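You operate a simulated robot arm through the tools that you are given. There is no shell and no other tool.

The job below is to be done with a simulated robot arm. You get a single attempt, and the scene is never put back.

JOB
Oil the end of the drum's stub, fit the bearing, release the pallet.
Fine: use the brush and its oil dish, put the brush back, and release with the blue button. Set down upright: brush. A coat counts when it lies all over at full strength: go over it till it gets no stronger.

It is judged by the outcome, as a careful person would: the job done as asked, and still so three seconds after it is handed in. It fails if anything else is knocked over, pushed out of place, dropped, spilled or broken.

ROBOT AND FRAMES
A 7-joint arm with a two-finger parallel gripper, fixed in place. Base frame: the origin is at the foot of the arm, x ahead of it, y to its left, z up; the work surface is at about z = 0.68. Lengths are in m, angles in degrees, forces in N, time in s.
Its first joint turns from -166.0 to 166.0 degrees. Payload 4.4 kg.
The tool frame sits at the grasp point between the pads (the TCP): z along the fingers, y along the line on which they close. The tips reach 0.023 m beyond it. Largest opening 0.094 m; finger width 0.038, thickness 0.01; the body of the gripper, 0.054 by 0.096 m, starts 0.039 m behind the TCP.
Orientation is that of the tool frame in the base frame, as a unit quaternion [x, y, z, w]. With the fingers straight down and closing along the base's y, the tool's x points along the base's -x, its y along +y and its z along -z.

CONTROLS
- The arm moves only by the tool servo_tool. Its argument "series" is a list of rows, each a list of 3 entries, a list of its own where there are three numbers: the shift along the tool's x, y, z in mm, then the turn, a rotation vector about the tool's x, y, z in degrees, then the finger opening in mm, from 0 to 94. In form: [[[x, y, z], [rx, ry, rz], hand], ...]. A call has 1 to 20 rows; each row shifts and turns the commanded pose from where the row before left it, along the tool's axes as they then stand. Each row takes 0.2 s and may step no farther than 0.05 m and 8.6 degrees from the row before; otherwise, or with a gripper value out of range, the whole call is refused. Where a pose cannot be reached the arm comes as near as it can. A force on the tool above 40 N (or 10 N above the force at the start of the call, whichever is more), or a blocked arm, ends the call early, and 0.2 s more pass. Each finger travels about 0.072 m/s and halts on what it meets, pressing with about 26 N; the grip force reading is that of the motor and also rises with nothing between the fingers. The clock runs only during rows and for 0.2 s after the last one: add rows that do not move to give the fingers time. The reply holds the time, the measured pose of the TCP, the force on the tool along the base axes, the opening and the grip force, in the units named above and with some noise, with the torque about the TCP (base axes, N m) and any sound that the robot's microphone picked up.
- Cameras (640 x 400 px; columns grow to the right, rows downward): "scene" is fixed at [0.2216, 0.499, 1.5531]; the picture's right is [-0.42, -0.91, 0.00], its down [-0.36, 0.17, -0.92] and it looks along [0.83, -0.38, -0.40] (base axes); focal length 316 px, centre (320, 200). "wrist" rides on the gripper at [0.086, 0.016, -0.074] in the tool frame; the picture's right is [-0.18, 0.98, 0.00], its down [-0.58, -0.11, -0.81] and it looks along [-0.79, -0.15, 0.59] (tool axes); focal length 243 px, centre (320, 200). There is no depth. A picture from a camera that has moved, and an enlarged one, comes with that camera's place and axes in the base frame and with its lens.
- grab_frame(camera): a new picture of that camera. It takes no simulated time.
- close_up(camera, box): a new picture of the part [left, top, right, bottom] of that camera's present view, enlarged. It takes no simulated time.
- sign_off(): hands the job in; it is judged then, once.

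Nothing tells you positions but the pictures and the camera data. Unless the task says otherwise, let go and move clear before handing in.

The tools are called as name(argument=value, ...) on one line, values as JSON. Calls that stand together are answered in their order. servo_tool: Moves the arm, as the interface text tells. Its arguments: {"type":"object","properties":{"series":{"type":"array","items":{"type":"array"}}},"required":["series"]} The other tools are called the same way: grab_frame (camera) takes a picture; close_up (camera, box) takes an enlarged picture of a part of a camera's view; sign_off () hands the job in.

At the start:

```text
t: 0.0
ee_pos: [0.7745, -0.3149, 1.3442]
orientation: [0.0, 1.0, 0.0, -0.001]
force: [-0.1, 1.2, -0.9]
ft_torque: [-0.02, 0.0, -0.01]
width: 0.0939
grasp_force: 0.1
```

scene: 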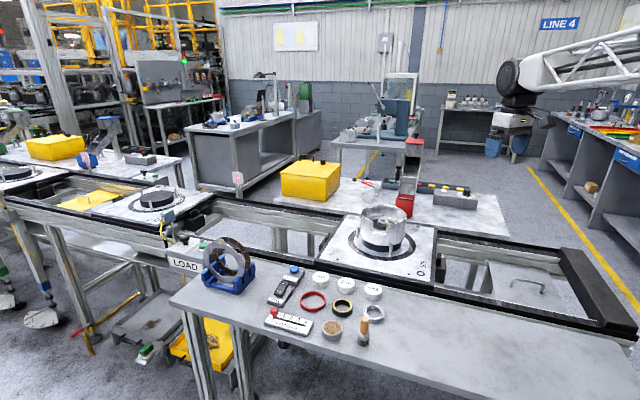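
wrist: 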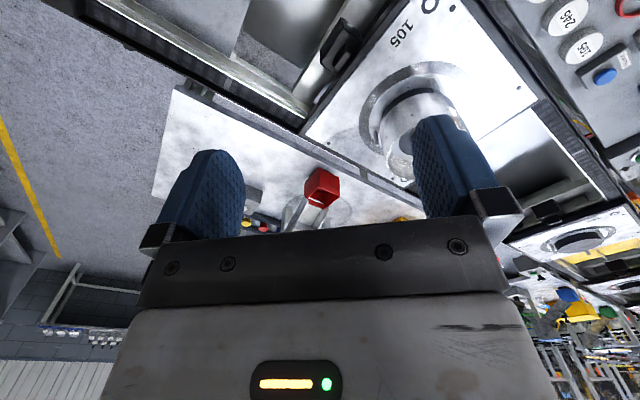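

I see a conveyor with a drum on a pallet, and a table with a bearing in a blue stand, push-button boxes, rings, a dish and a brush. I'll take enlarged views before moving.

close_up(camera="scene", box=[180, 220, 420, 370])

close_up(camera="scene", box=[250, 255, 400, 350])

close_up(camera="scene", box=[310, 190, 450, 290])

grab_frame(camera="wrist")

```text
2.67 times, centred on (300, 295) of scene
camera zoom: at [0.2216, 0.499, 1.5531], right [-0.42, -0.91, 0.0], down [-0.36, 0.17, -0.92], along [0.83, -0.38, -0.4], focal length 842 px, centre (373, -53)
```

zoom: 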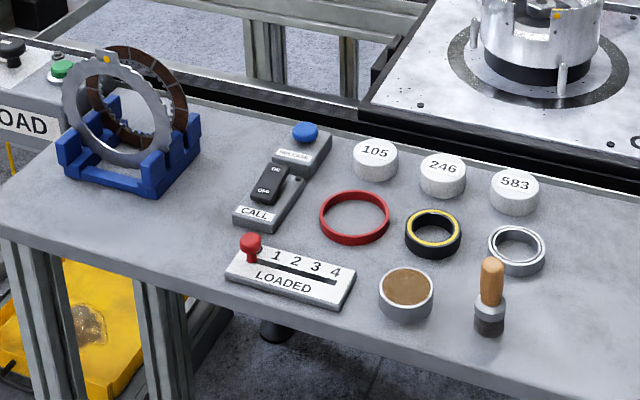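

```text
4.21 times, centred on (325, 302) of scene
camera zoom: at [0.2216, 0.499, 1.5531], right [-0.42, -0.91, 0.0], down [-0.36, 0.17, -0.92], along [0.83, -0.38, -0.4], focal length 1329 px, centre (299, -232)
```

zoom: 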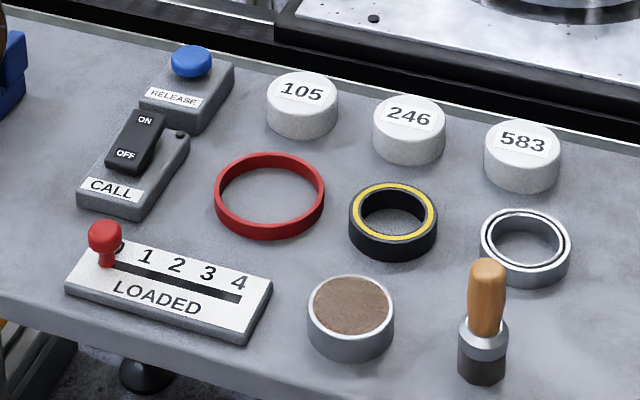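

```text
4.00 times, centred on (380, 240) of scene
camera zoom: at [0.2216, 0.499, 1.5531], right [-0.42, -0.91, 0.0], down [-0.36, 0.17, -0.92], along [0.83, -0.38, -0.4], focal length 1262 px, centre (80, 40)
```

zoom: 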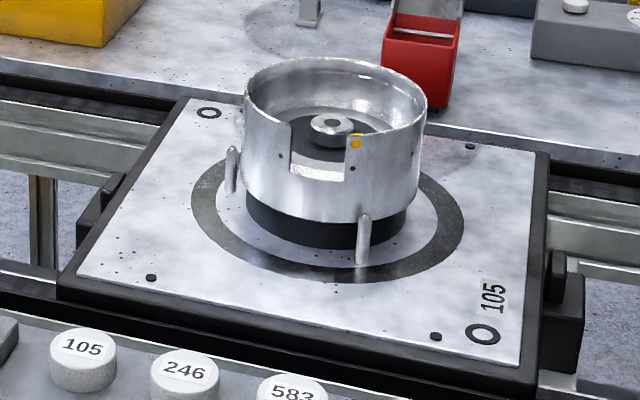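

```text
taken
camera wrist: at [0.6894, -0.2987, 1.4201], right [0.18, 0.98, 0.0], down [0.58, -0.11, 0.81], along [0.79, -0.15, -0.59], focal length 243 px, centre (320, 200)
```

wrist: 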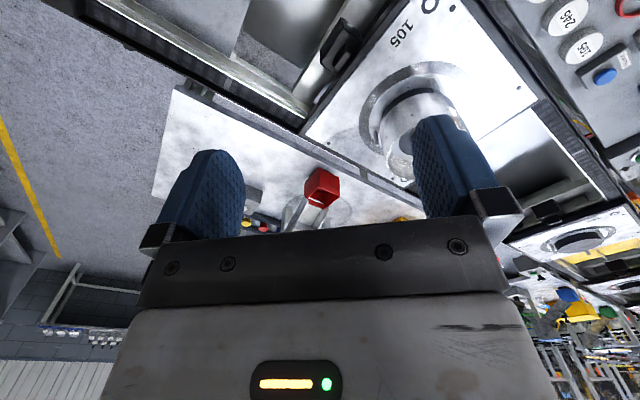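

The wrist and scene views put the table top near z≈0.89, higher than stated, with the dish, brush and rings around x 0.75–0.95, y 0.05–0.25. I'll move high above the table for a better look.

servo_tool(series=[[[18.7, 42.9, 7.8], [0, 0, 0], 94], [[18.7, 42.9, 7.8], [0, 0, 0], 94], [[18.7, 42.9, 7.8], [0, 0, 0], 94], [[18.7, 42.9, 7.8], [0, 0, 0], 94], [[18.7, 42.9, 7.8], [0, 0, 0], 94], [[18.7, 42.9, 7.8], [0, 0, 0], 94], [[18.7, 42.9, 7.8], [0, 0, 0], 94], [[18.7, 42.9, 7.8], [0, 0, 0], 94], [[18.7, 42.9, 7.8], [0, 0, 0], 94], [[18.7, 42.9, 7.8], [0, 0, 0], 94], [[18.7, 42.9, 7.8], [0, 0, 0], 94], [[18.7, 42.9, 7.8], [0, 0, 0], 94], [[0, 0, 0], [0, 0, 0], 94], [[0, 0, 0], [0, 0, 0], 94]])

```text
t: 3.0
ee_pos: [0.5506, 0.1999, 1.2494]
orientation: [0.0, 1.0, 0.0, 0.001]
force: [-0.2, -0.9, -0.6]
ft_torque: [0.01, 0.01, -0.01]
width: 0.0941
grasp_force: 0.0
```

The arm is now at about (0.55, 0.20, 1.25). I'm taking pictures from there.

grab_frame(camera="wrist")

grab_frame(camera="scene")

```text
taken
camera wrist: at [0.4646, 0.2176, 1.3249], right [0.18, 0.98, 0.0], down [0.58, -0.11, 0.81], along [0.79, -0.15, -0.59], focal length 243 px, centre (320, 200)
```

wrist: 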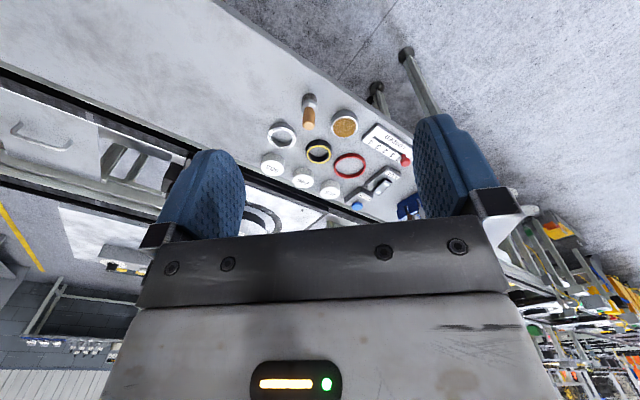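

```text
taken
```

scene: 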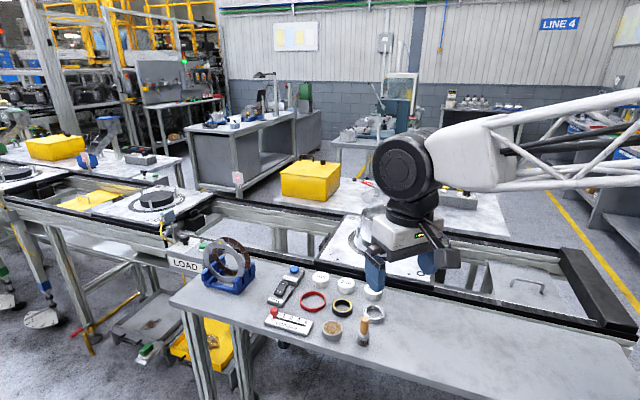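

close_up(camera="wrist", box=[240, 80, 420, 220])

close_up(camera="scene", box=[320, 270, 400, 350])

```text
2.86 times, centred on (330, 150) of wrist
camera zoom: at [0.4646, 0.2176, 1.3249], right [0.18, 0.98, 0.0], down [0.58, -0.11, 0.81], along [0.79, -0.15, -0.59], focal length 693 px, centre (291, 343)
```

zoom: 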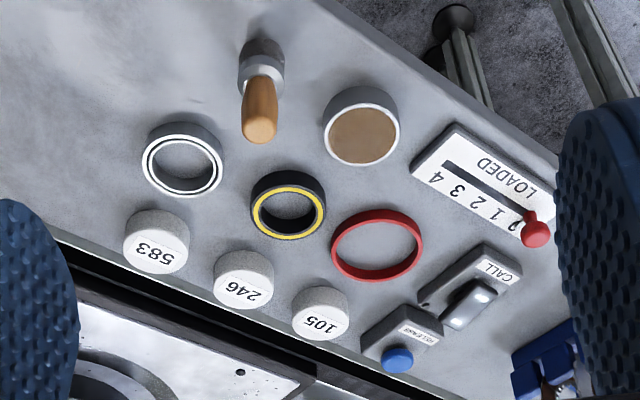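

```text
5.00 times, centred on (360, 310) of scene
camera zoom: at [0.2216, 0.499, 1.5531], right [-0.42, -0.91, 0.0], down [-0.36, 0.17, -0.92], along [0.83, -0.38, -0.4], focal length 1578 px, centre (120, -350)
```

zoom: 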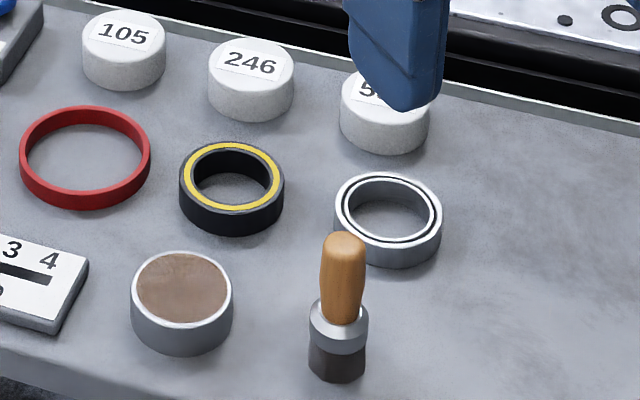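

The steel ring with two races looks like the bearing. The black and yellow ring looks like a seal and the red one a gasket. Next I'll move to look at the drum.

servo_tool(series=[[[-20, -37.5, 0], [0, 0, 0], 94], [[-20, -37.5, 0], [0, 0, 0], 94], [[-20, -37.5, 0], [0, 0, 0], 94], [[-20, -37.5, 0], [0, 0, 0], 94], [[-20, -37.5, 0], [0, 0, 0], 94], [[-20, -37.5, 0], [0, 0, 0], 94], [[-20, -37.5, 0], [0, 0, 0], 94], [[-20, -37.5, 0], [0, 0, 0], 94], [[0, 0, 0], [0, 0, 0], 94], [[0, 0, 0], [0, 0, 0], 94]])

grab_frame(camera="wrist")

grab_frame(camera="scene")

```text
t: 5.2
ee_pos: [0.7116, -0.1, 1.2479]
orientation: [0.0, 1.0, 0.001, 0.001]
force: [0.0, 0.0, 0.2]
ft_torque: [0.01, 0.01, 0.01]
width: 0.0939
grasp_force: 0.1
```

```text
taken
camera wrist: at [0.6248, -0.083, 1.3239], right [0.18, 0.98, 0.0], down [0.58, -0.11, 0.81], along [0.79, -0.15, -0.59], focal length 243 px, centre (320, 200)
```

wrist: 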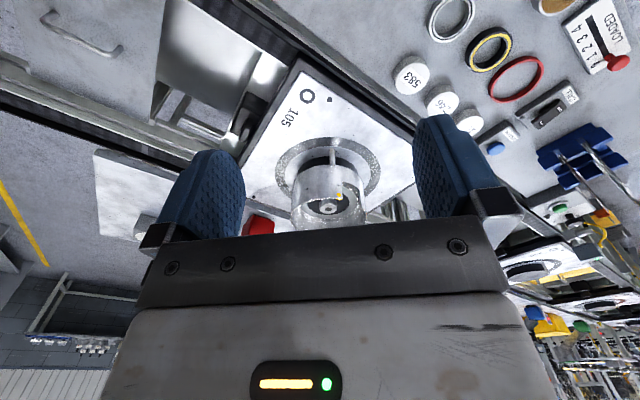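

```text
taken
```

scene: 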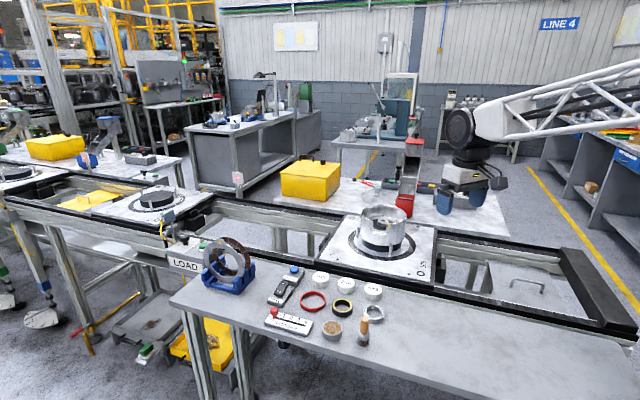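

close_up(camera="wrist", box=[250, 120, 410, 230])

close_up(camera="wrist", box=[280, 160, 390, 230])

close_up(camera="scene", box=[350, 195, 420, 250])

```text
3.64 times, centred on (330, 175) of wrist
camera zoom: at [0.6248, -0.083, 1.3239], right [0.18, 0.98, 0.0], down [0.58, -0.11, 0.81], along [0.79, -0.15, -0.59], focal length 882 px, centre (284, 291)
```

zoom: 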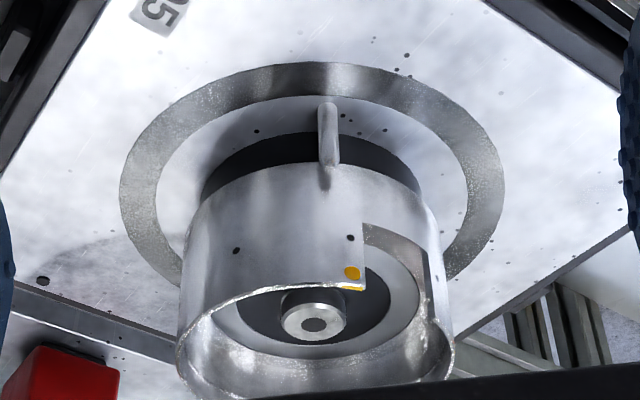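

```text
5.71 times, centred on (335, 195) of wrist
camera zoom: at [0.6248, -0.083, 1.3239], right [0.18, 0.98, 0.0], down [0.58, -0.11, 0.81], along [0.79, -0.15, -0.59], focal length 1386 px, centre (234, 229)
```

zoom: 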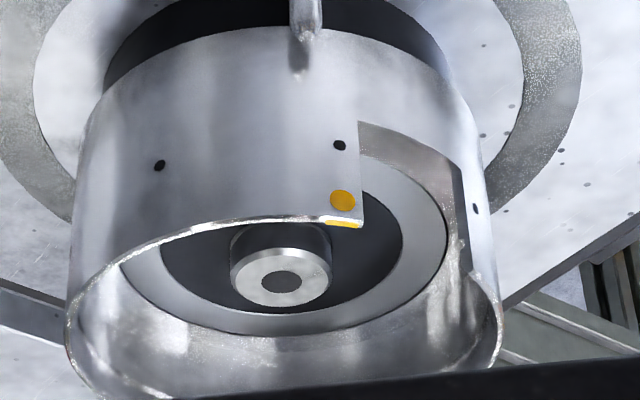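

```text
7.27 times, centred on (385, 222) of scene
camera zoom: at [0.2216, 0.499, 1.5531], right [-0.42, -0.91, 0.0], down [-0.36, 0.17, -0.92], along [0.83, -0.38, -0.4], focal length 2295 px, centre (-153, 36)
```

zoom: 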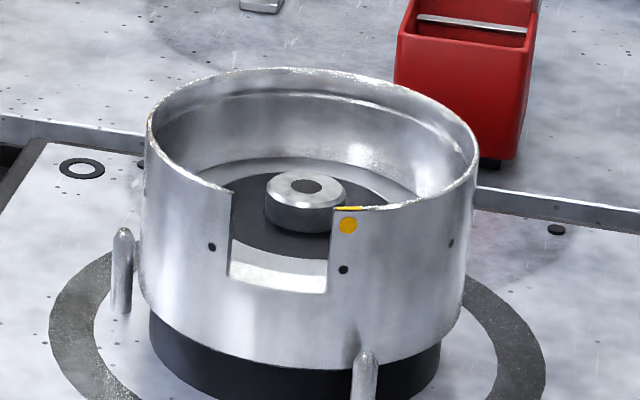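

The drum stands upright with its stub near (1.055, −0.143, 1.02), inside a rim at z≈1.05. I'll test whether the arm can reach above it at a safe height.

servo_tool(series=[[[-43, -5.4, 0], [0, 0, 0], 94], [[-43, -5.4, 0], [0, 0, 0], 94], [[-43, -5.4, 0], [0, 0, 0], 94], [[-43, -5.4, 0], [0, 0, 0], 94], [[-43, -5.4, 0], [0, 0, 0], 94], [[0, 0, 0], [0, 0, 0], 94], [[0, 0, 0], [0, 0, 0], 94]])

grab_frame(camera="wrist")

```text
t: 6.8
ee_pos: [0.9255, -0.127, 1.2514]
orientation: [0.0, 1.0, 0.0, 0.0]
force: [0.8, 0.0, -0.8]
ft_torque: [-0.02, -0.03, -0.03]
width: 0.0938
grasp_force: 0.1
```

```text
taken
camera wrist: at [0.8385, -0.1086, 1.3276], right [0.18, 0.98, 0.0], down [0.58, -0.11, 0.81], along [0.79, -0.15, -0.59], focal length 243 px, centre (320, 200)
```

wrist: 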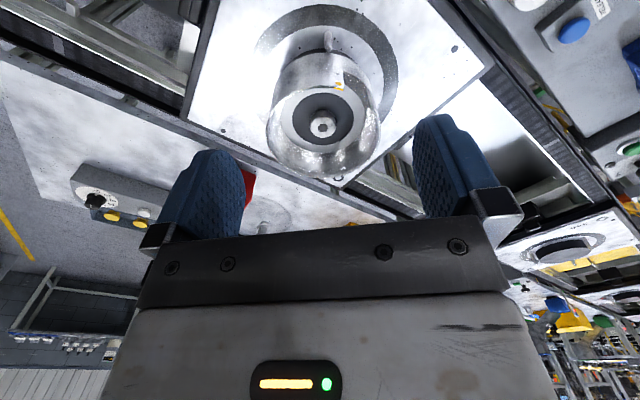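

close_up(camera="wrist", box=[250, 30, 410, 190])

close_up(camera="wrist", box=[285, 90, 365, 160])

```text
2.50 times, centred on (330, 110) of wrist
camera zoom: at [0.8385, -0.1086, 1.3276], right [0.18, 0.98, 0.0], down [0.58, -0.11, 0.81], along [0.79, -0.15, -0.59], focal length 606 px, centre (295, 425)
```

zoom: 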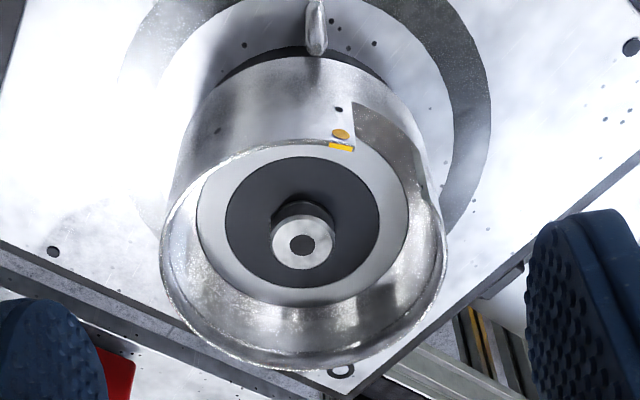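

```text
5.71 times, centred on (325, 125) of wrist
camera zoom: at [0.8385, -0.1086, 1.3276], right [0.18, 0.98, 0.0], down [0.58, -0.11, 0.81], along [0.79, -0.15, -0.59], focal length 1386 px, centre (291, 629)
```

zoom: 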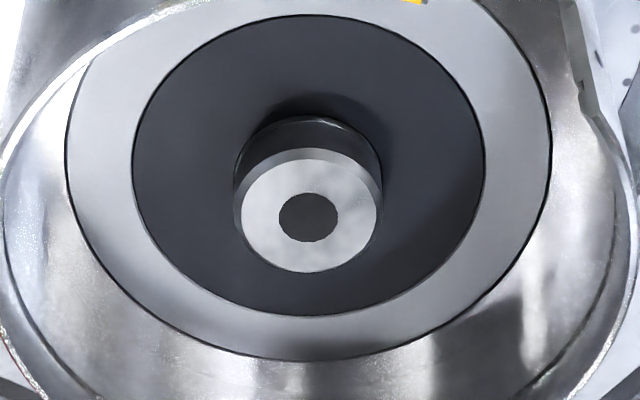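

The stub end is at about (1.066, −0.146, 1.018), 40 mm in diameter with a chamfer. I'll go directly above it to check reach.

servo_tool(series=[[[-47, -6, 0], [0, 0, 0], 94], [[-47, -6, 0], [0, 0, 0], 94], [[-47, -6, 0], [0, 0, 0], 94], [[0, 0, 0], [0, 0, 0], 94], [[0, 0, 0], [0, 0, 0], 94]])

servo_tool(series=[[[0, 0, 20], [0, 0, 0], 94], [[0, 0, 20], [0, 0, 0], 94], [[0, 0, 20], [0, 0, 0], 94], [[0, 0, 20], [0, 0, 0], 94], [[0, 0, 20], [0, 0, 0], 94], [[0, 0, 0], [0, 0, 0], 94], [[0, 0, 0], [0, 0, 0], 94]])

grab_frame(camera="wrist")

grab_frame(camera="scene")

```text
t: 8.0
ee_pos: [1.0655, -0.1454, 1.2491]
orientation: [0.0, 1.0, 0.0, 0.0]
force: [-0.2, 0.2, 0.3]
ft_torque: [-0.02, -0.01, 0.0]
width: 0.0936
grasp_force: 0.1
```

```text
t: 9.6
ee_pos: [1.0662, -0.1462, 1.1498]
orientation: [0.0, 1.0, 0.0, -0.001]
force: [0.1, 0.4, -0.5]
ft_torque: [0.01, -0.02, -0.01]
width: 0.0939
grasp_force: 0.0
```

```text
taken
camera wrist: at [0.98, -0.1293, 1.226], right [0.18, 0.98, 0.0], down [0.58, -0.11, 0.81], along [0.79, -0.15, -0.59], focal length 243 px, centre (320, 200)
```

wrist: 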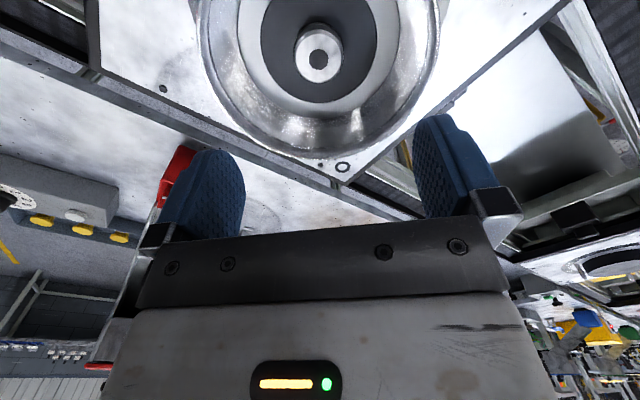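

```text
taken
```

scene: 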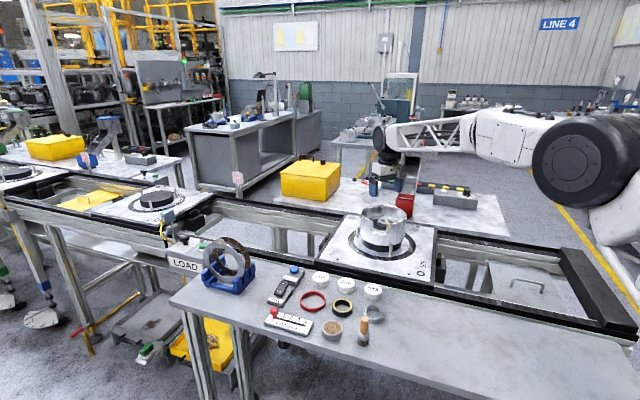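

Reach is fine above the drum. The brush stands at about (0.708, 0.154), its top near z≈0.988 and its base near 0.893. I'll go back for a closer view of the table objects.

servo_tool(series=[[[0, 0, -45], [0, 0, 0], 94], [[0, 0, -45], [0, 0, 0], 94], [[38.8, 26.3, 0], [0, 0, 0], 94], [[38.8, 26.3, 0], [0, 0, 0], 94], [[38.8, 26.3, 0], [0, 0, 0], 94], [[38.8, 26.3, 0], [0, 0, 0], 94], [[38.8, 26.3, 0], [0, 0, 0], 94], [[38.8, 26.3, 0], [0, 0, 0], 94], [[38.8, 26.3, 0], [0, 0, 0], 94], [[38.8, 26.3, 0], [0, 0, 0], 94], [[38.8, 26.3, 0], [0, 0, 0], 94], [[38.8, 26.3, 0], [0, 0, 0], 94], [[38.8, 26.3, 0], [0, 0, 0], 94], [[38.8, 26.3, 0], [0, 0, 0], 94], [[0, 0, 45], [0, 0, 0], 94], [[0, 0, 45], [0, 0, 0], 94], [[0, 0, 0], [0, 0, 0], 94], [[0, 0, 0], [0, 0, 0], 94]])

grab_frame(camera="wrist")

close_up(camera="wrist", box=[220, 20, 420, 220])

```text
t: 13.4
ee_pos: [0.6015, 0.1697, 1.1499]
orientation: [0.001, 1.0, 0.001, 0.0]
force: [0.1, -0.5, -0.6]
ft_torque: [0.02, -0.02, 0.0]
width: 0.0942
grasp_force: 0.0
```

```text
taken
camera wrist: at [0.5149, 0.187, 1.227], right [0.18, 0.98, 0.0], down [0.58, -0.11, 0.81], along [0.79, -0.15, -0.59], focal length 243 px, centre (320, 200)
```

wrist: 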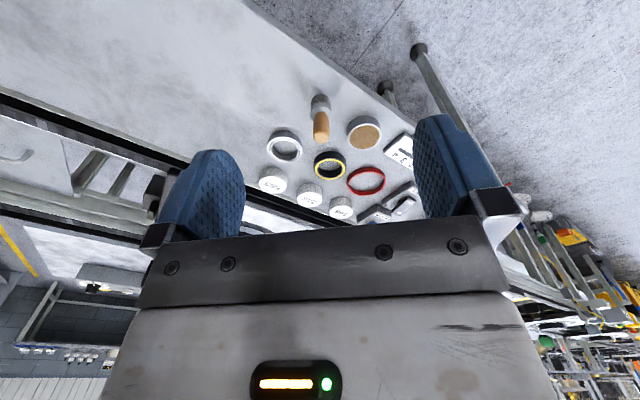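

```text
2.00 times, centred on (320, 120) of wrist
camera zoom: at [0.5149, 0.187, 1.227], right [0.18, 0.98, 0.0], down [0.58, -0.11, 0.81], along [0.79, -0.15, -0.59], focal length 485 px, centre (320, 360)
```

zoom: 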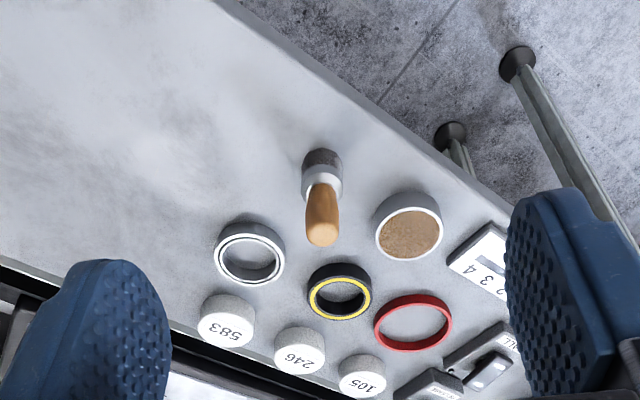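

The brush is confirmed near (0.708, 0.153), the dish near (0.777, 0.210) and the bearing near (0.775, 0.079). I'll close in above the brush and refine.

servo_tool(series=[[[-34, -5.5, 20], [0, 0, 0], 70], [[-34, -5.5, 20], [0, 0, 0], 70], [[-34, -5.5, 20], [0, 0, 0], 70], [[0, 0, 0], [0, 0, 0], 70], [[0, 0, 0], [0, 0, 0], 70]])

grab_frame(camera="wrist")

close_up(camera="wrist", box=[220, 0, 460, 150])

close_up(camera="scene", box=[300, 230, 420, 350])

```text
t: 14.6
ee_pos: [0.7021, 0.1541, 1.0891]
orientation: [0.001, 1.0, 0.0, -0.001]
force: [1.0, 0.2, -0.1]
ft_torque: [0.03, 0.02, -0.03]
width: 0.07
grasp_force: 0.1
```

```text
taken
camera wrist: at [0.6165, 0.172, 1.1651], right [0.18, 0.98, 0.0], down [0.58, -0.11, 0.81], along [0.79, -0.15, -0.59], focal length 243 px, centre (320, 200)
```

wrist: 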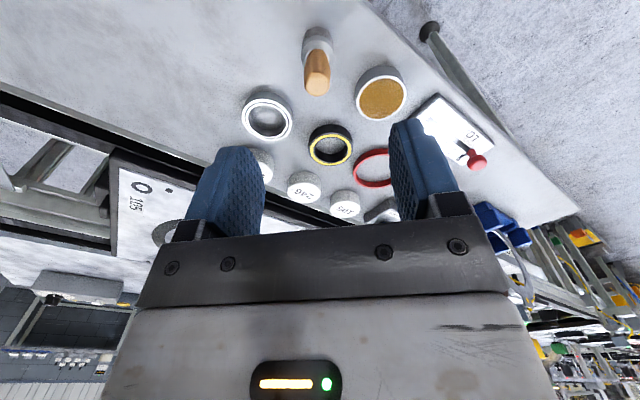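

```text
2.67 times, centred on (340, 75) of wrist
camera zoom: at [0.6165, 0.172, 1.1651], right [0.18, 0.98, 0.0], down [0.58, -0.11, 0.81], along [0.79, -0.15, -0.59], focal length 647 px, centre (267, 533)
```

zoom: 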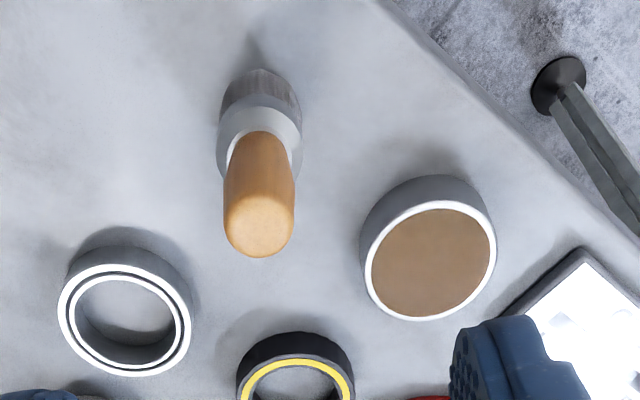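

```text
3.33 times, centred on (360, 290) of scene
camera zoom: at [0.2216, 0.499, 1.5531], right [-0.42, -0.91, 0.0], down [-0.36, 0.17, -0.92], along [0.83, -0.38, -0.4], focal length 1052 px, centre (187, -100)
```

zoom: 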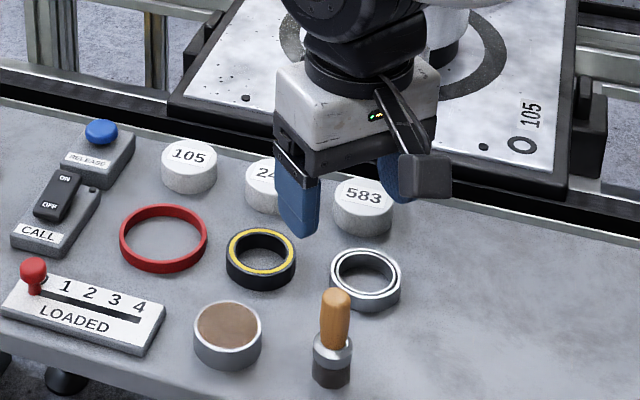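

servo_tool(series=[[[-10.5, -1.5, 30], [0, 0, 0], 70], [[0, 0, 30], [0, 0, 0], 70], [[0, 0, 0], [0, 0, 0], 70], [[0, 0, 0], [0, 0, 0], 70]])

grab_frame(camera="wrist")

close_up(camera="scene", box=[300, 230, 420, 350])

```text
t: 15.6
ee_pos: [0.7127, 0.1527, 1.0303]
orientation: [0.0, 1.0, 0.0, 0.0]
force: [0.2, 0.7, -0.5]
ft_torque: [-0.03, 0.0, 0.01]
width: 0.0701
grasp_force: 0.1
```

```text
taken
camera wrist: at [0.6273, 0.1704, 1.1057], right [0.18, 0.98, 0.0], down [0.58, -0.11, 0.81], along [0.79, -0.15, -0.59], focal length 243 px, centre (320, 200)
```

wrist: 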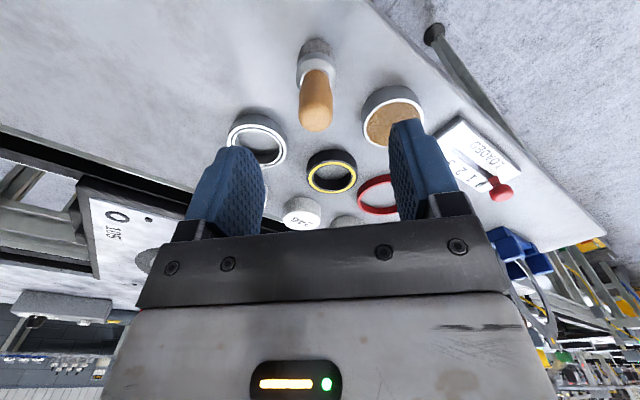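

```text
3.33 times, centred on (360, 290) of scene
camera zoom: at [0.2216, 0.499, 1.5531], right [-0.42, -0.91, 0.0], down [-0.36, 0.17, -0.92], along [0.83, -0.38, -0.4], focal length 1052 px, centre (187, -100)
```

zoom: 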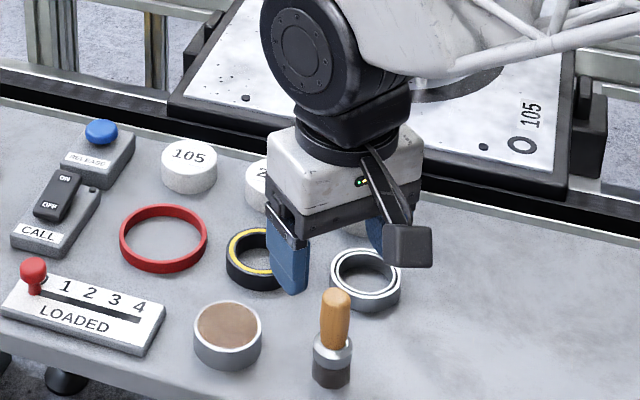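

close_up(camera="wrist", box=[270, 30, 370, 150])

close_up(camera="scene", box=[340, 300, 380, 350])

```text
3.33 times, centred on (320, 90) of wrist
camera zoom: at [0.6273, 0.1704, 1.1057], right [0.18, 0.98, 0.0], down [0.58, -0.11, 0.81], along [0.79, -0.15, -0.59], focal length 809 px, centre (320, 567)
```

zoom: 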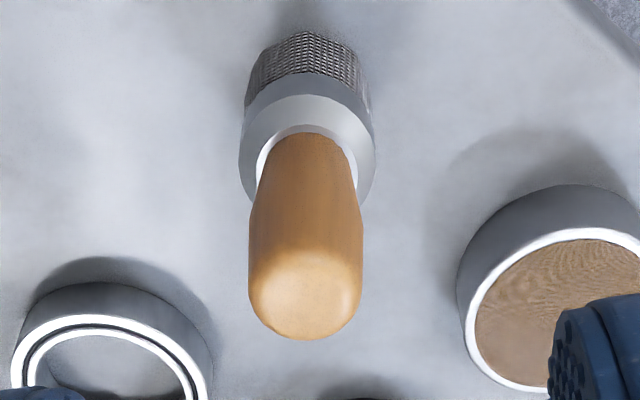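

```text
8.00 times, centred on (360, 325) of scene
camera zoom: at [0.2216, 0.499, 1.5531], right [-0.42, -0.91, 0.0], down [-0.36, 0.17, -0.92], along [0.83, -0.38, -0.4], focal length 2525 px, centre (0, -800)
```

zoom: 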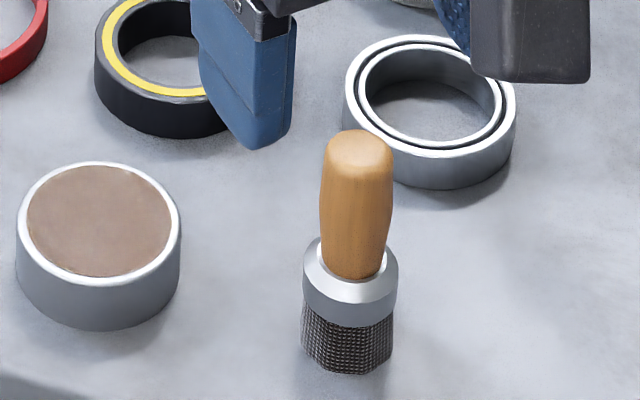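

The brush handle spans z≈0.931–0.983 at (0.711, 0.1525). I'm descending so the TCP sits at z≈0.960, then gripping.

servo_tool(series=[[[1.0, 0, 20], [0, 0, 0], 60], [[0, 0, 20], [0, 0, 0], 60], [[0, 0, 15], [0, 0, 0], 60], [[0, 0, 15], [0, 0, 0], 60], [[0, 0, 0], [0, 0, 0], 60], [[0, 0, 0], [0, 0, 0], 60]])

grab_frame(camera="wrist")

close_up(camera="scene", box=[300, 250, 420, 350])

```text
t: 17.0
ee_pos: [0.7144, 0.1508, 0.9618]
orientation: [0.0, 1.0, 0.0, 0.0]
force: [-0.4, 0.4, 0.4]
ft_torque: [0.01, 0.02, 0.02]
width: 0.0597
grasp_force: 0.1
```

```text
taken
camera wrist: at [0.628, 0.1691, 1.0375], right [0.18, 0.98, 0.0], down [0.58, -0.11, 0.81], along [0.79, -0.15, -0.59], focal length 243 px, centre (320, 200)
```

wrist: 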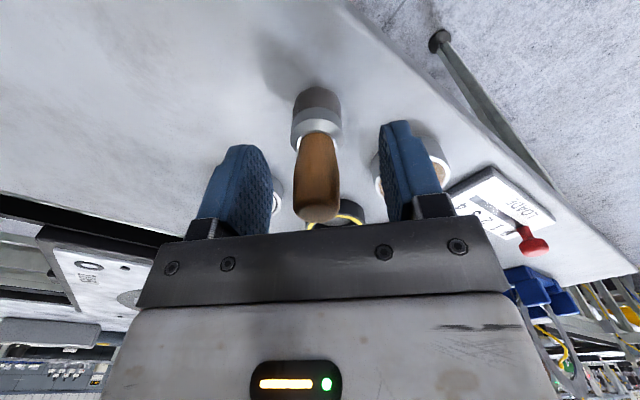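

```text
4.00 times, centred on (360, 300) of scene
camera zoom: at [0.2216, 0.499, 1.5531], right [-0.42, -0.91, 0.0], down [-0.36, 0.17, -0.92], along [0.83, -0.38, -0.4], focal length 1262 px, centre (160, -200)
```

zoom: 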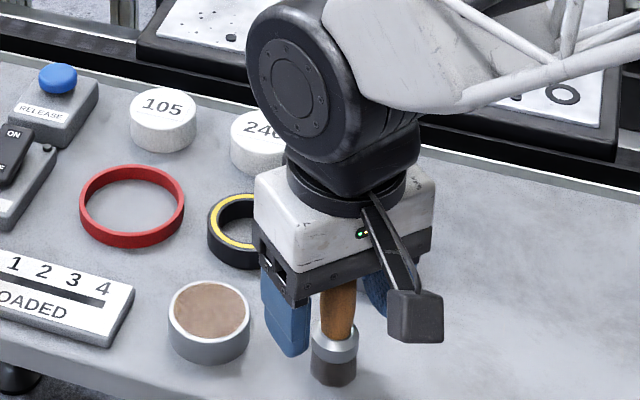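

The handle is centred between the fingers, so I'm closing on it.

servo_tool(series=[[[0, 0, 0], [0, 0, 0], 30], [[0, 0, 0], [0, 0, 0], 22], [[0, 0, 0], [0, 0, 0], 10], [[0, 0, 0], [0, 0, 0], 10], [[0, 0, 0], [0, 0, 0], 10]])

grab_frame(camera="wrist")

```text
t: 18.2
ee_pos: [0.7134, 0.1508, 0.9616]
orientation: [-0.001, 1.0, -0.001, 0.0]
force: [0.7, 0.2, 0.5]
ft_torque: [0.06, 0.0, 0.01]
width: 0.0222
grasp_force: 25.8
```

```text
taken
camera wrist: at [0.6279, 0.1691, 1.0376], right [0.18, 0.98, 0.0], down [0.58, -0.11, 0.81], along [0.79, -0.15, -0.59], focal length 243 px, centre (320, 200)
```

wrist: 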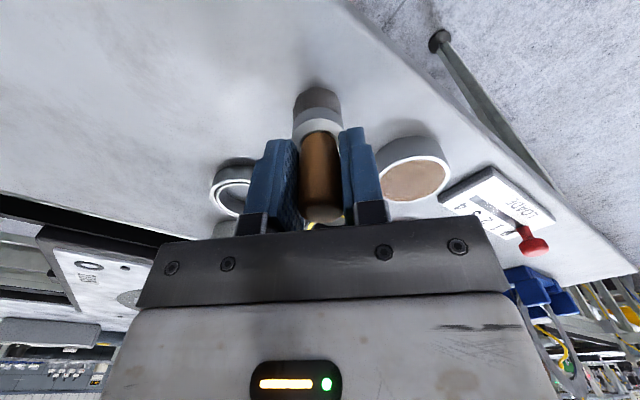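

I have the brush gripped at a width of 22 mm, with the TCP at (0.7134, 0.1508, 0.9616) as the place to return it. I'll lift it and carry it above the dish.

servo_tool(series=[[[0, 0, -25], [0, 0, 0], 10], [[0, 0, -25], [0, 0, 0], 10], [[-21.2, 20.2, 0], [0, 0, 0], 10], [[-21.2, 20.2, 0], [0, 0, 0], 10], [[-21.2, 20.2, 0], [0, 0, 0], 10], [[0, 0, 0], [0, 0, 0], 10], [[0, 0, 0], [0, 0, 0], 10]])

grab_frame(camera="wrist")

close_up(camera="scene", box=[280, 240, 400, 350])

close_up(camera="wrist", box=[220, 50, 420, 220])

```text
t: 19.8
ee_pos: [0.777, 0.2112, 1.0111]
orientation: [0.0, 1.0, 0.001, 0.0]
force: [-0.3, 0.8, -1.5]
ft_torque: [-0.02, 0.0, 0.02]
width: 0.0218
grasp_force: 26.1
```

```text
taken
camera wrist: at [0.6906, 0.2291, 1.0867], right [0.18, 0.98, 0.0], down [0.58, -0.11, 0.81], along [0.79, -0.15, -0.59], focal length 243 px, centre (320, 200)
```

wrist: 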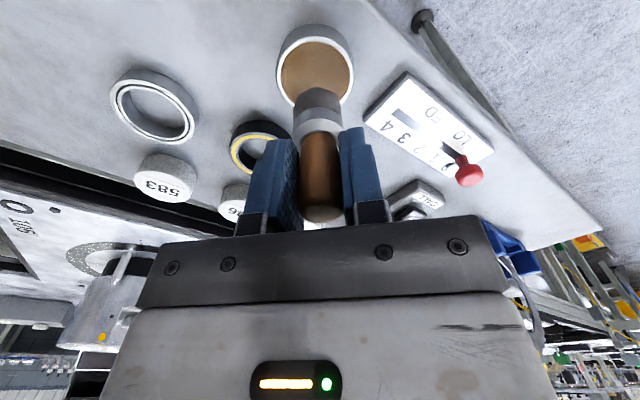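

```text
3.64 times, centred on (340, 295) of scene
camera zoom: at [0.2216, 0.499, 1.5531], right [-0.42, -0.91, 0.0], down [-0.36, 0.17, -0.92], along [0.83, -0.38, -0.4], focal length 1148 px, centre (247, -146)
```

zoom: 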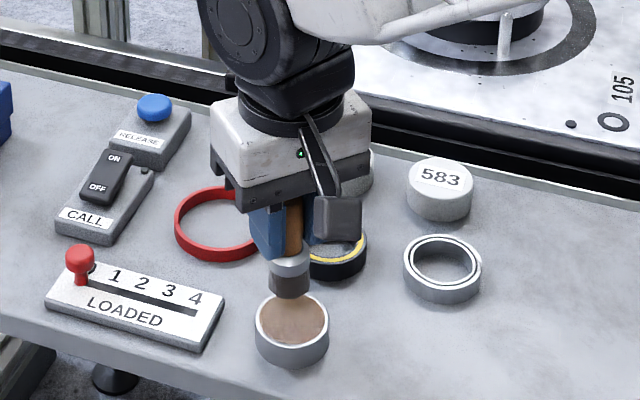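

```text
2.35 times, centred on (320, 135) of wrist
camera zoom: at [0.6906, 0.2291, 1.0867], right [0.18, 0.98, 0.0], down [0.58, -0.11, 0.81], along [0.79, -0.15, -0.59], focal length 571 px, centre (320, 353)
```

zoom: 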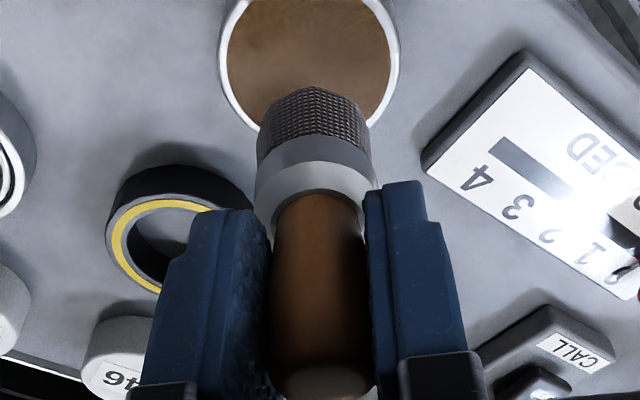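

close_up(camera="wrist", box=[260, 10, 370, 120])

close_up(camera="scene", box=[310, 300, 370, 350])

```text
3.64 times, centred on (315, 65) of wrist
camera zoom: at [0.6906, 0.2291, 1.0867], right [0.18, 0.98, 0.0], down [0.58, -0.11, 0.81], along [0.79, -0.15, -0.59], focal length 882 px, centre (338, 691)
```

zoom: 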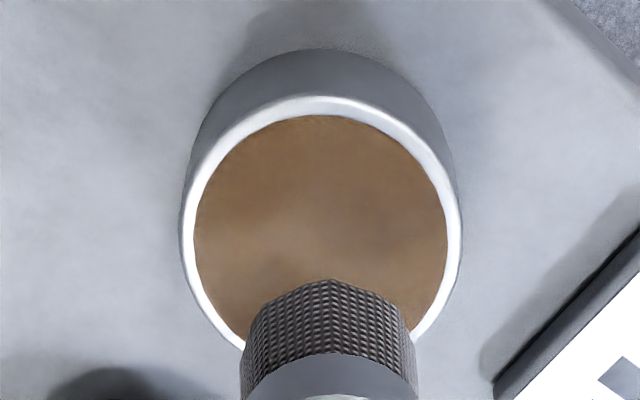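

```text
8.00 times, centred on (340, 325) of scene
camera zoom: at [0.2216, 0.499, 1.5531], right [-0.42, -0.91, 0.0], down [-0.36, 0.17, -0.92], along [0.83, -0.38, -0.4], focal length 2525 px, centre (160, -800)
```

zoom: 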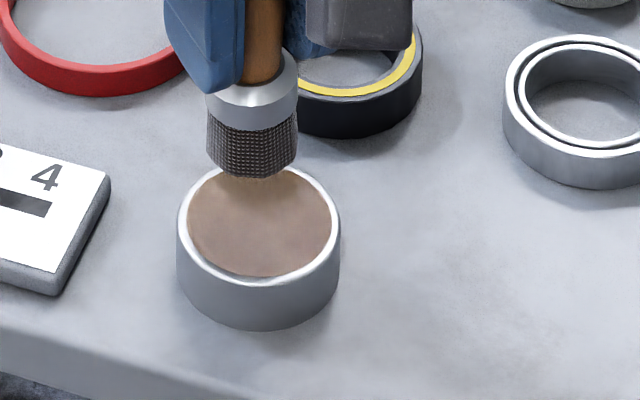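

The brush is roughly over the dish, a few millimetres to +y. I'll correct that, lower it to just above the rim and check.

servo_tool(series=[[[0, -4, 10], [0, 0, 0], 10], [[0, 0, 12], [0, 0, 0], 10], [[0, 0, 0], [0, 0, 0], 10]])

close_up(camera="wrist", box=[260, 30, 370, 140])

close_up(camera="scene", box=[310, 300, 370, 350])

```text
t: 20.6
ee_pos: [0.7772, 0.2059, 0.9877]
orientation: [-0.001, 1.0, 0.0, 0.0]
force: [0.7, -0.9, -0.5]
ft_torque: [-0.02, -0.02, 0.04]
width: 0.0221
grasp_force: 25.9
```

```text
3.64 times, centred on (315, 85) of wrist
camera zoom: at [0.6897, 0.2254, 1.0643], right [0.18, 0.98, 0.0], down [0.58, -0.11, 0.81], along [0.79, -0.15, -0.59], focal length 882 px, centre (338, 618)
```

zoom: 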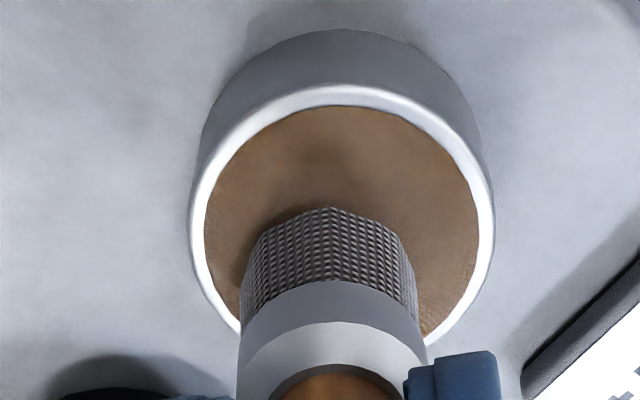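

```text
8.00 times, centred on (340, 325) of scene
camera zoom: at [0.2216, 0.499, 1.5531], right [-0.42, -0.91, 0.0], down [-0.36, 0.17, -0.92], along [0.83, -0.38, -0.4], focal length 2525 px, centre (160, -800)
```

zoom: 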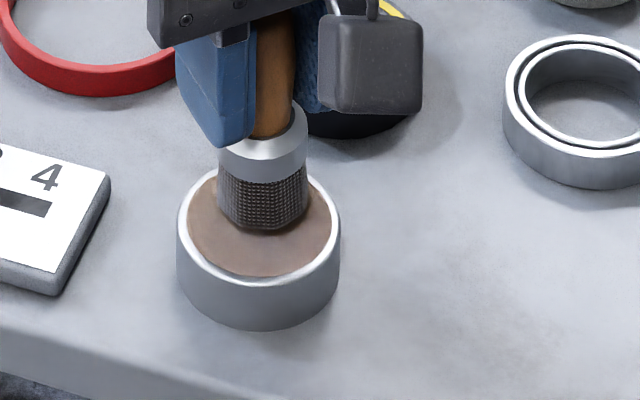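

The brush is well inside the rim. I'm lowering it about 15 mm into the oil, moving it gently, then lifting.

servo_tool(series=[[[2, 2, 5], [0, 0, 0], 10], [[0, 0, 5], [0, 0, 0], 10], [[0, 0, 4], [0, 0, 0], 10], [[0, 0, 0], [0, 0, 0], 10]])

close_up(camera="wrist", box=[260, 30, 370, 140])

close_up(camera="scene", box=[310, 300, 370, 350])

```text
t: 21.8
ee_pos: [0.7756, 0.2107, 0.9781]
orientation: [-0.001, 1.0, 0.0, 0.002]
force: [0.6, -1.1, 1.9]
ft_torque: [-0.04, 0.02, -0.01]
width: 0.022
grasp_force: 25.6
stopped in row 4: the force on the tool passed its limit at 41 N (the readings are from after the stop); the commanded pose is now the measured one
```

```text
3.64 times, centred on (315, 85) of wrist
camera zoom: at [0.6892, 0.2271, 1.0529], right [0.18, 0.98, 0.0], down [0.58, -0.11, 0.81], along [0.8, -0.15, -0.59], focal length 882 px, centre (338, 618)
```

zoom: 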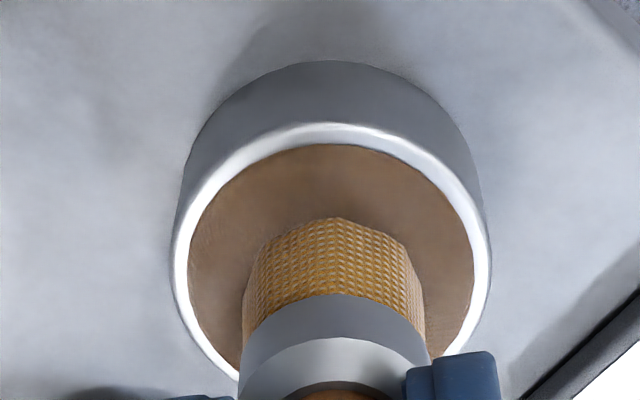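

```text
8.00 times, centred on (340, 325) of scene
camera zoom: at [0.2216, 0.499, 1.5531], right [-0.42, -0.91, 0.0], down [-0.36, 0.17, -0.92], along [0.83, -0.38, -0.4], focal length 2525 px, centre (160, -800)
```

zoom: 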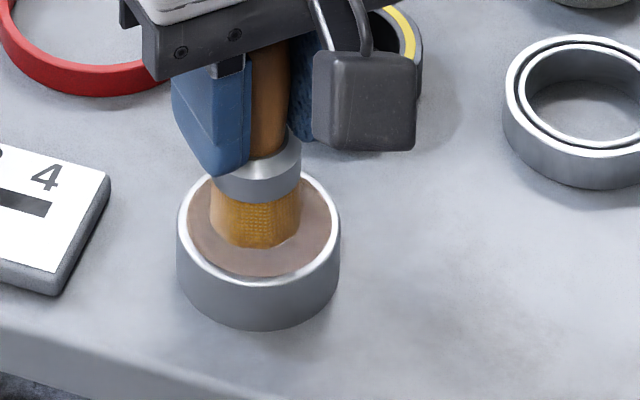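

The bristles have turned golden, so the oil is loaded, and the dish has not moved. The brush slid up about 1.5 mm in the grip. I'll lift it out and carry it high to above the stub.

servo_tool(series=[[[0, 0, -5], [0, 0, 0], 10], [[0, 0, -15], [0, 0, 0], 10], [[0, 0, -35], [0, 0, 0], 10], [[0, 0, -42], [0, 0, 0], 10], [[0, 0, -42], [0, 0, 0], 10], [[0, 0, -43], [0, 0, 0], 10], [[0, 0, 0], [0, 0, 0], 10]])

close_up(camera="wrist", box=[220, 50, 420, 220])

close_up(camera="scene", box=[280, 220, 420, 350])

```text
t: 23.4
ee_pos: [0.7757, 0.2085, 1.1595]
orientation: [0.0, 1.0, 0.0, 0.002]
force: [-0.4, 0.1, -1.3]
ft_torque: [-0.03, -0.02, -0.01]
width: 0.0218
grasp_force: 25.8
```

```text
2.35 times, centred on (320, 135) of wrist
camera zoom: at [0.6888, 0.226, 1.2358], right [0.18, 0.98, 0.0], down [0.58, -0.11, 0.81], along [0.79, -0.15, -0.59], focal length 571 px, centre (320, 353)
```

zoom: 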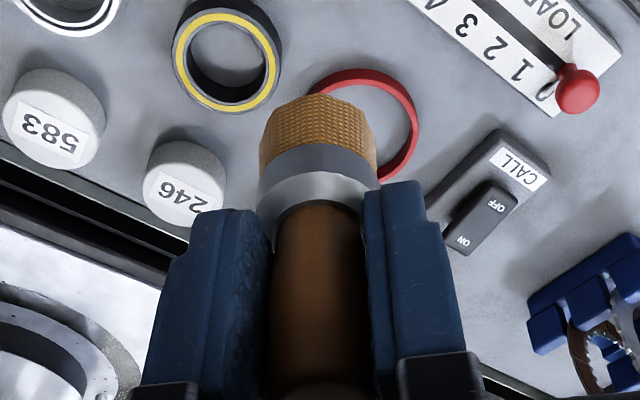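

```text
3.08 times, centred on (350, 285) of scene
camera zoom: at [0.2216, 0.499, 1.5531], right [-0.42, -0.91, 0.0], down [-0.36, 0.17, -0.92], along [0.83, -0.38, -0.4], focal length 971 px, centre (228, -62)
```

zoom: 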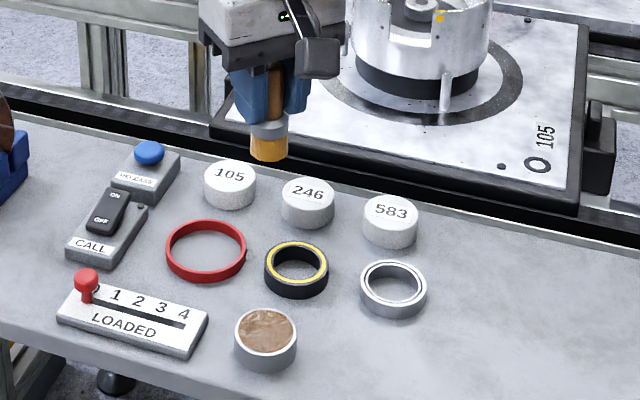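

servo_tool(series=[[[-26.1, -32.2, 0], [0, 0, 0], 10], [[-26.1, -32.2, 0], [0, 0, 0], 10], [[-26.1, -32.2, 0], [0, 0, 0], 10], [[-26.1, -32.2, 0], [0, 0, 0], 10], [[-26.1, -32.2, 0], [0, 0, 0], 10], [[-26.1, -32.2, 0], [0, 0, 0], 10], [[-26.1, -32.2, 0], [0, 0, 0], 10], [[-26.1, -32.2, 0], [0, 0, 0], 10], [[-26.1, -32.2, 0], [0, 0, 0], 10], [[-26.1, -32.2, 0], [0, 0, 0], 10], [[-26.1, -32.2, 0], [0, 0, 0], 10], [[0, 0, 0], [0, 0, 0], 10], [[0, 0, 0], [0, 0, 0], 10]])

grab_frame(camera="wrist")

close_up(camera="scene", box=[340, 170, 430, 250])

close_up(camera="wrist", box=[240, 0, 400, 150])

```text
t: 26.2
ee_pos: [1.0632, -0.1452, 1.1587]
orientation: [0.001, 1.0, 0.0, 0.002]
force: [0.3, 0.8, -0.8]
ft_torque: [0.01, 0.02, 0.0]
width: 0.0218
grasp_force: 25.8
```

```text
taken
camera wrist: at [0.9769, -0.1269, 1.2361], right [0.18, 0.98, 0.0], down [0.58, -0.11, 0.81], along [0.79, -0.15, -0.59], focal length 243 px, centre (320, 200)
```

wrist: 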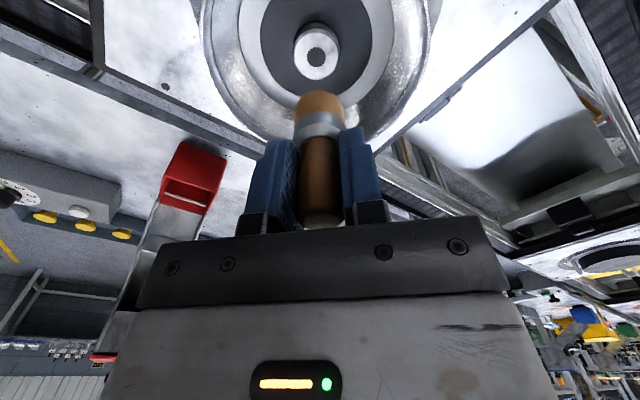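

```text
5.00 times, centred on (385, 210) of scene
camera zoom: at [0.2216, 0.499, 1.5531], right [-0.42, -0.91, 0.0], down [-0.36, 0.17, -0.92], along [0.83, -0.38, -0.4], focal length 1578 px, centre (-5, 150)
```

zoom: 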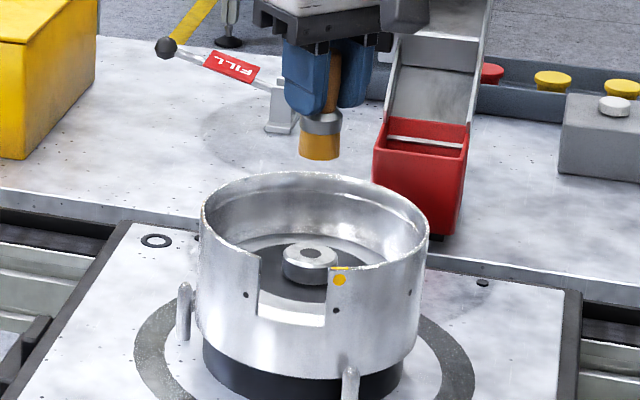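

```text
2.67 times, centred on (320, 75) of wrist
camera zoom: at [0.9769, -0.1269, 1.2361], right [0.18, 0.98, 0.0], down [0.58, -0.11, 0.81], along [0.79, -0.15, -0.59], focal length 647 px, centre (320, 533)
```

zoom: 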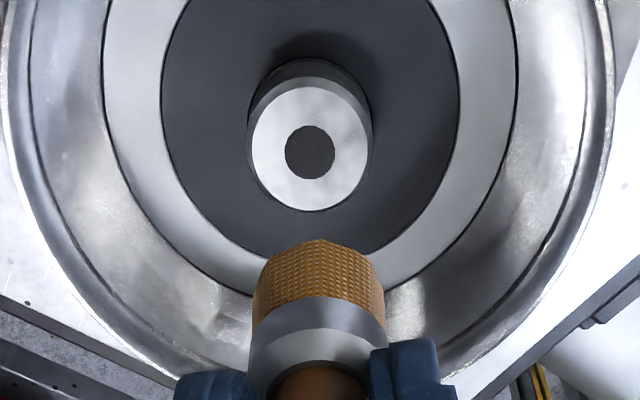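

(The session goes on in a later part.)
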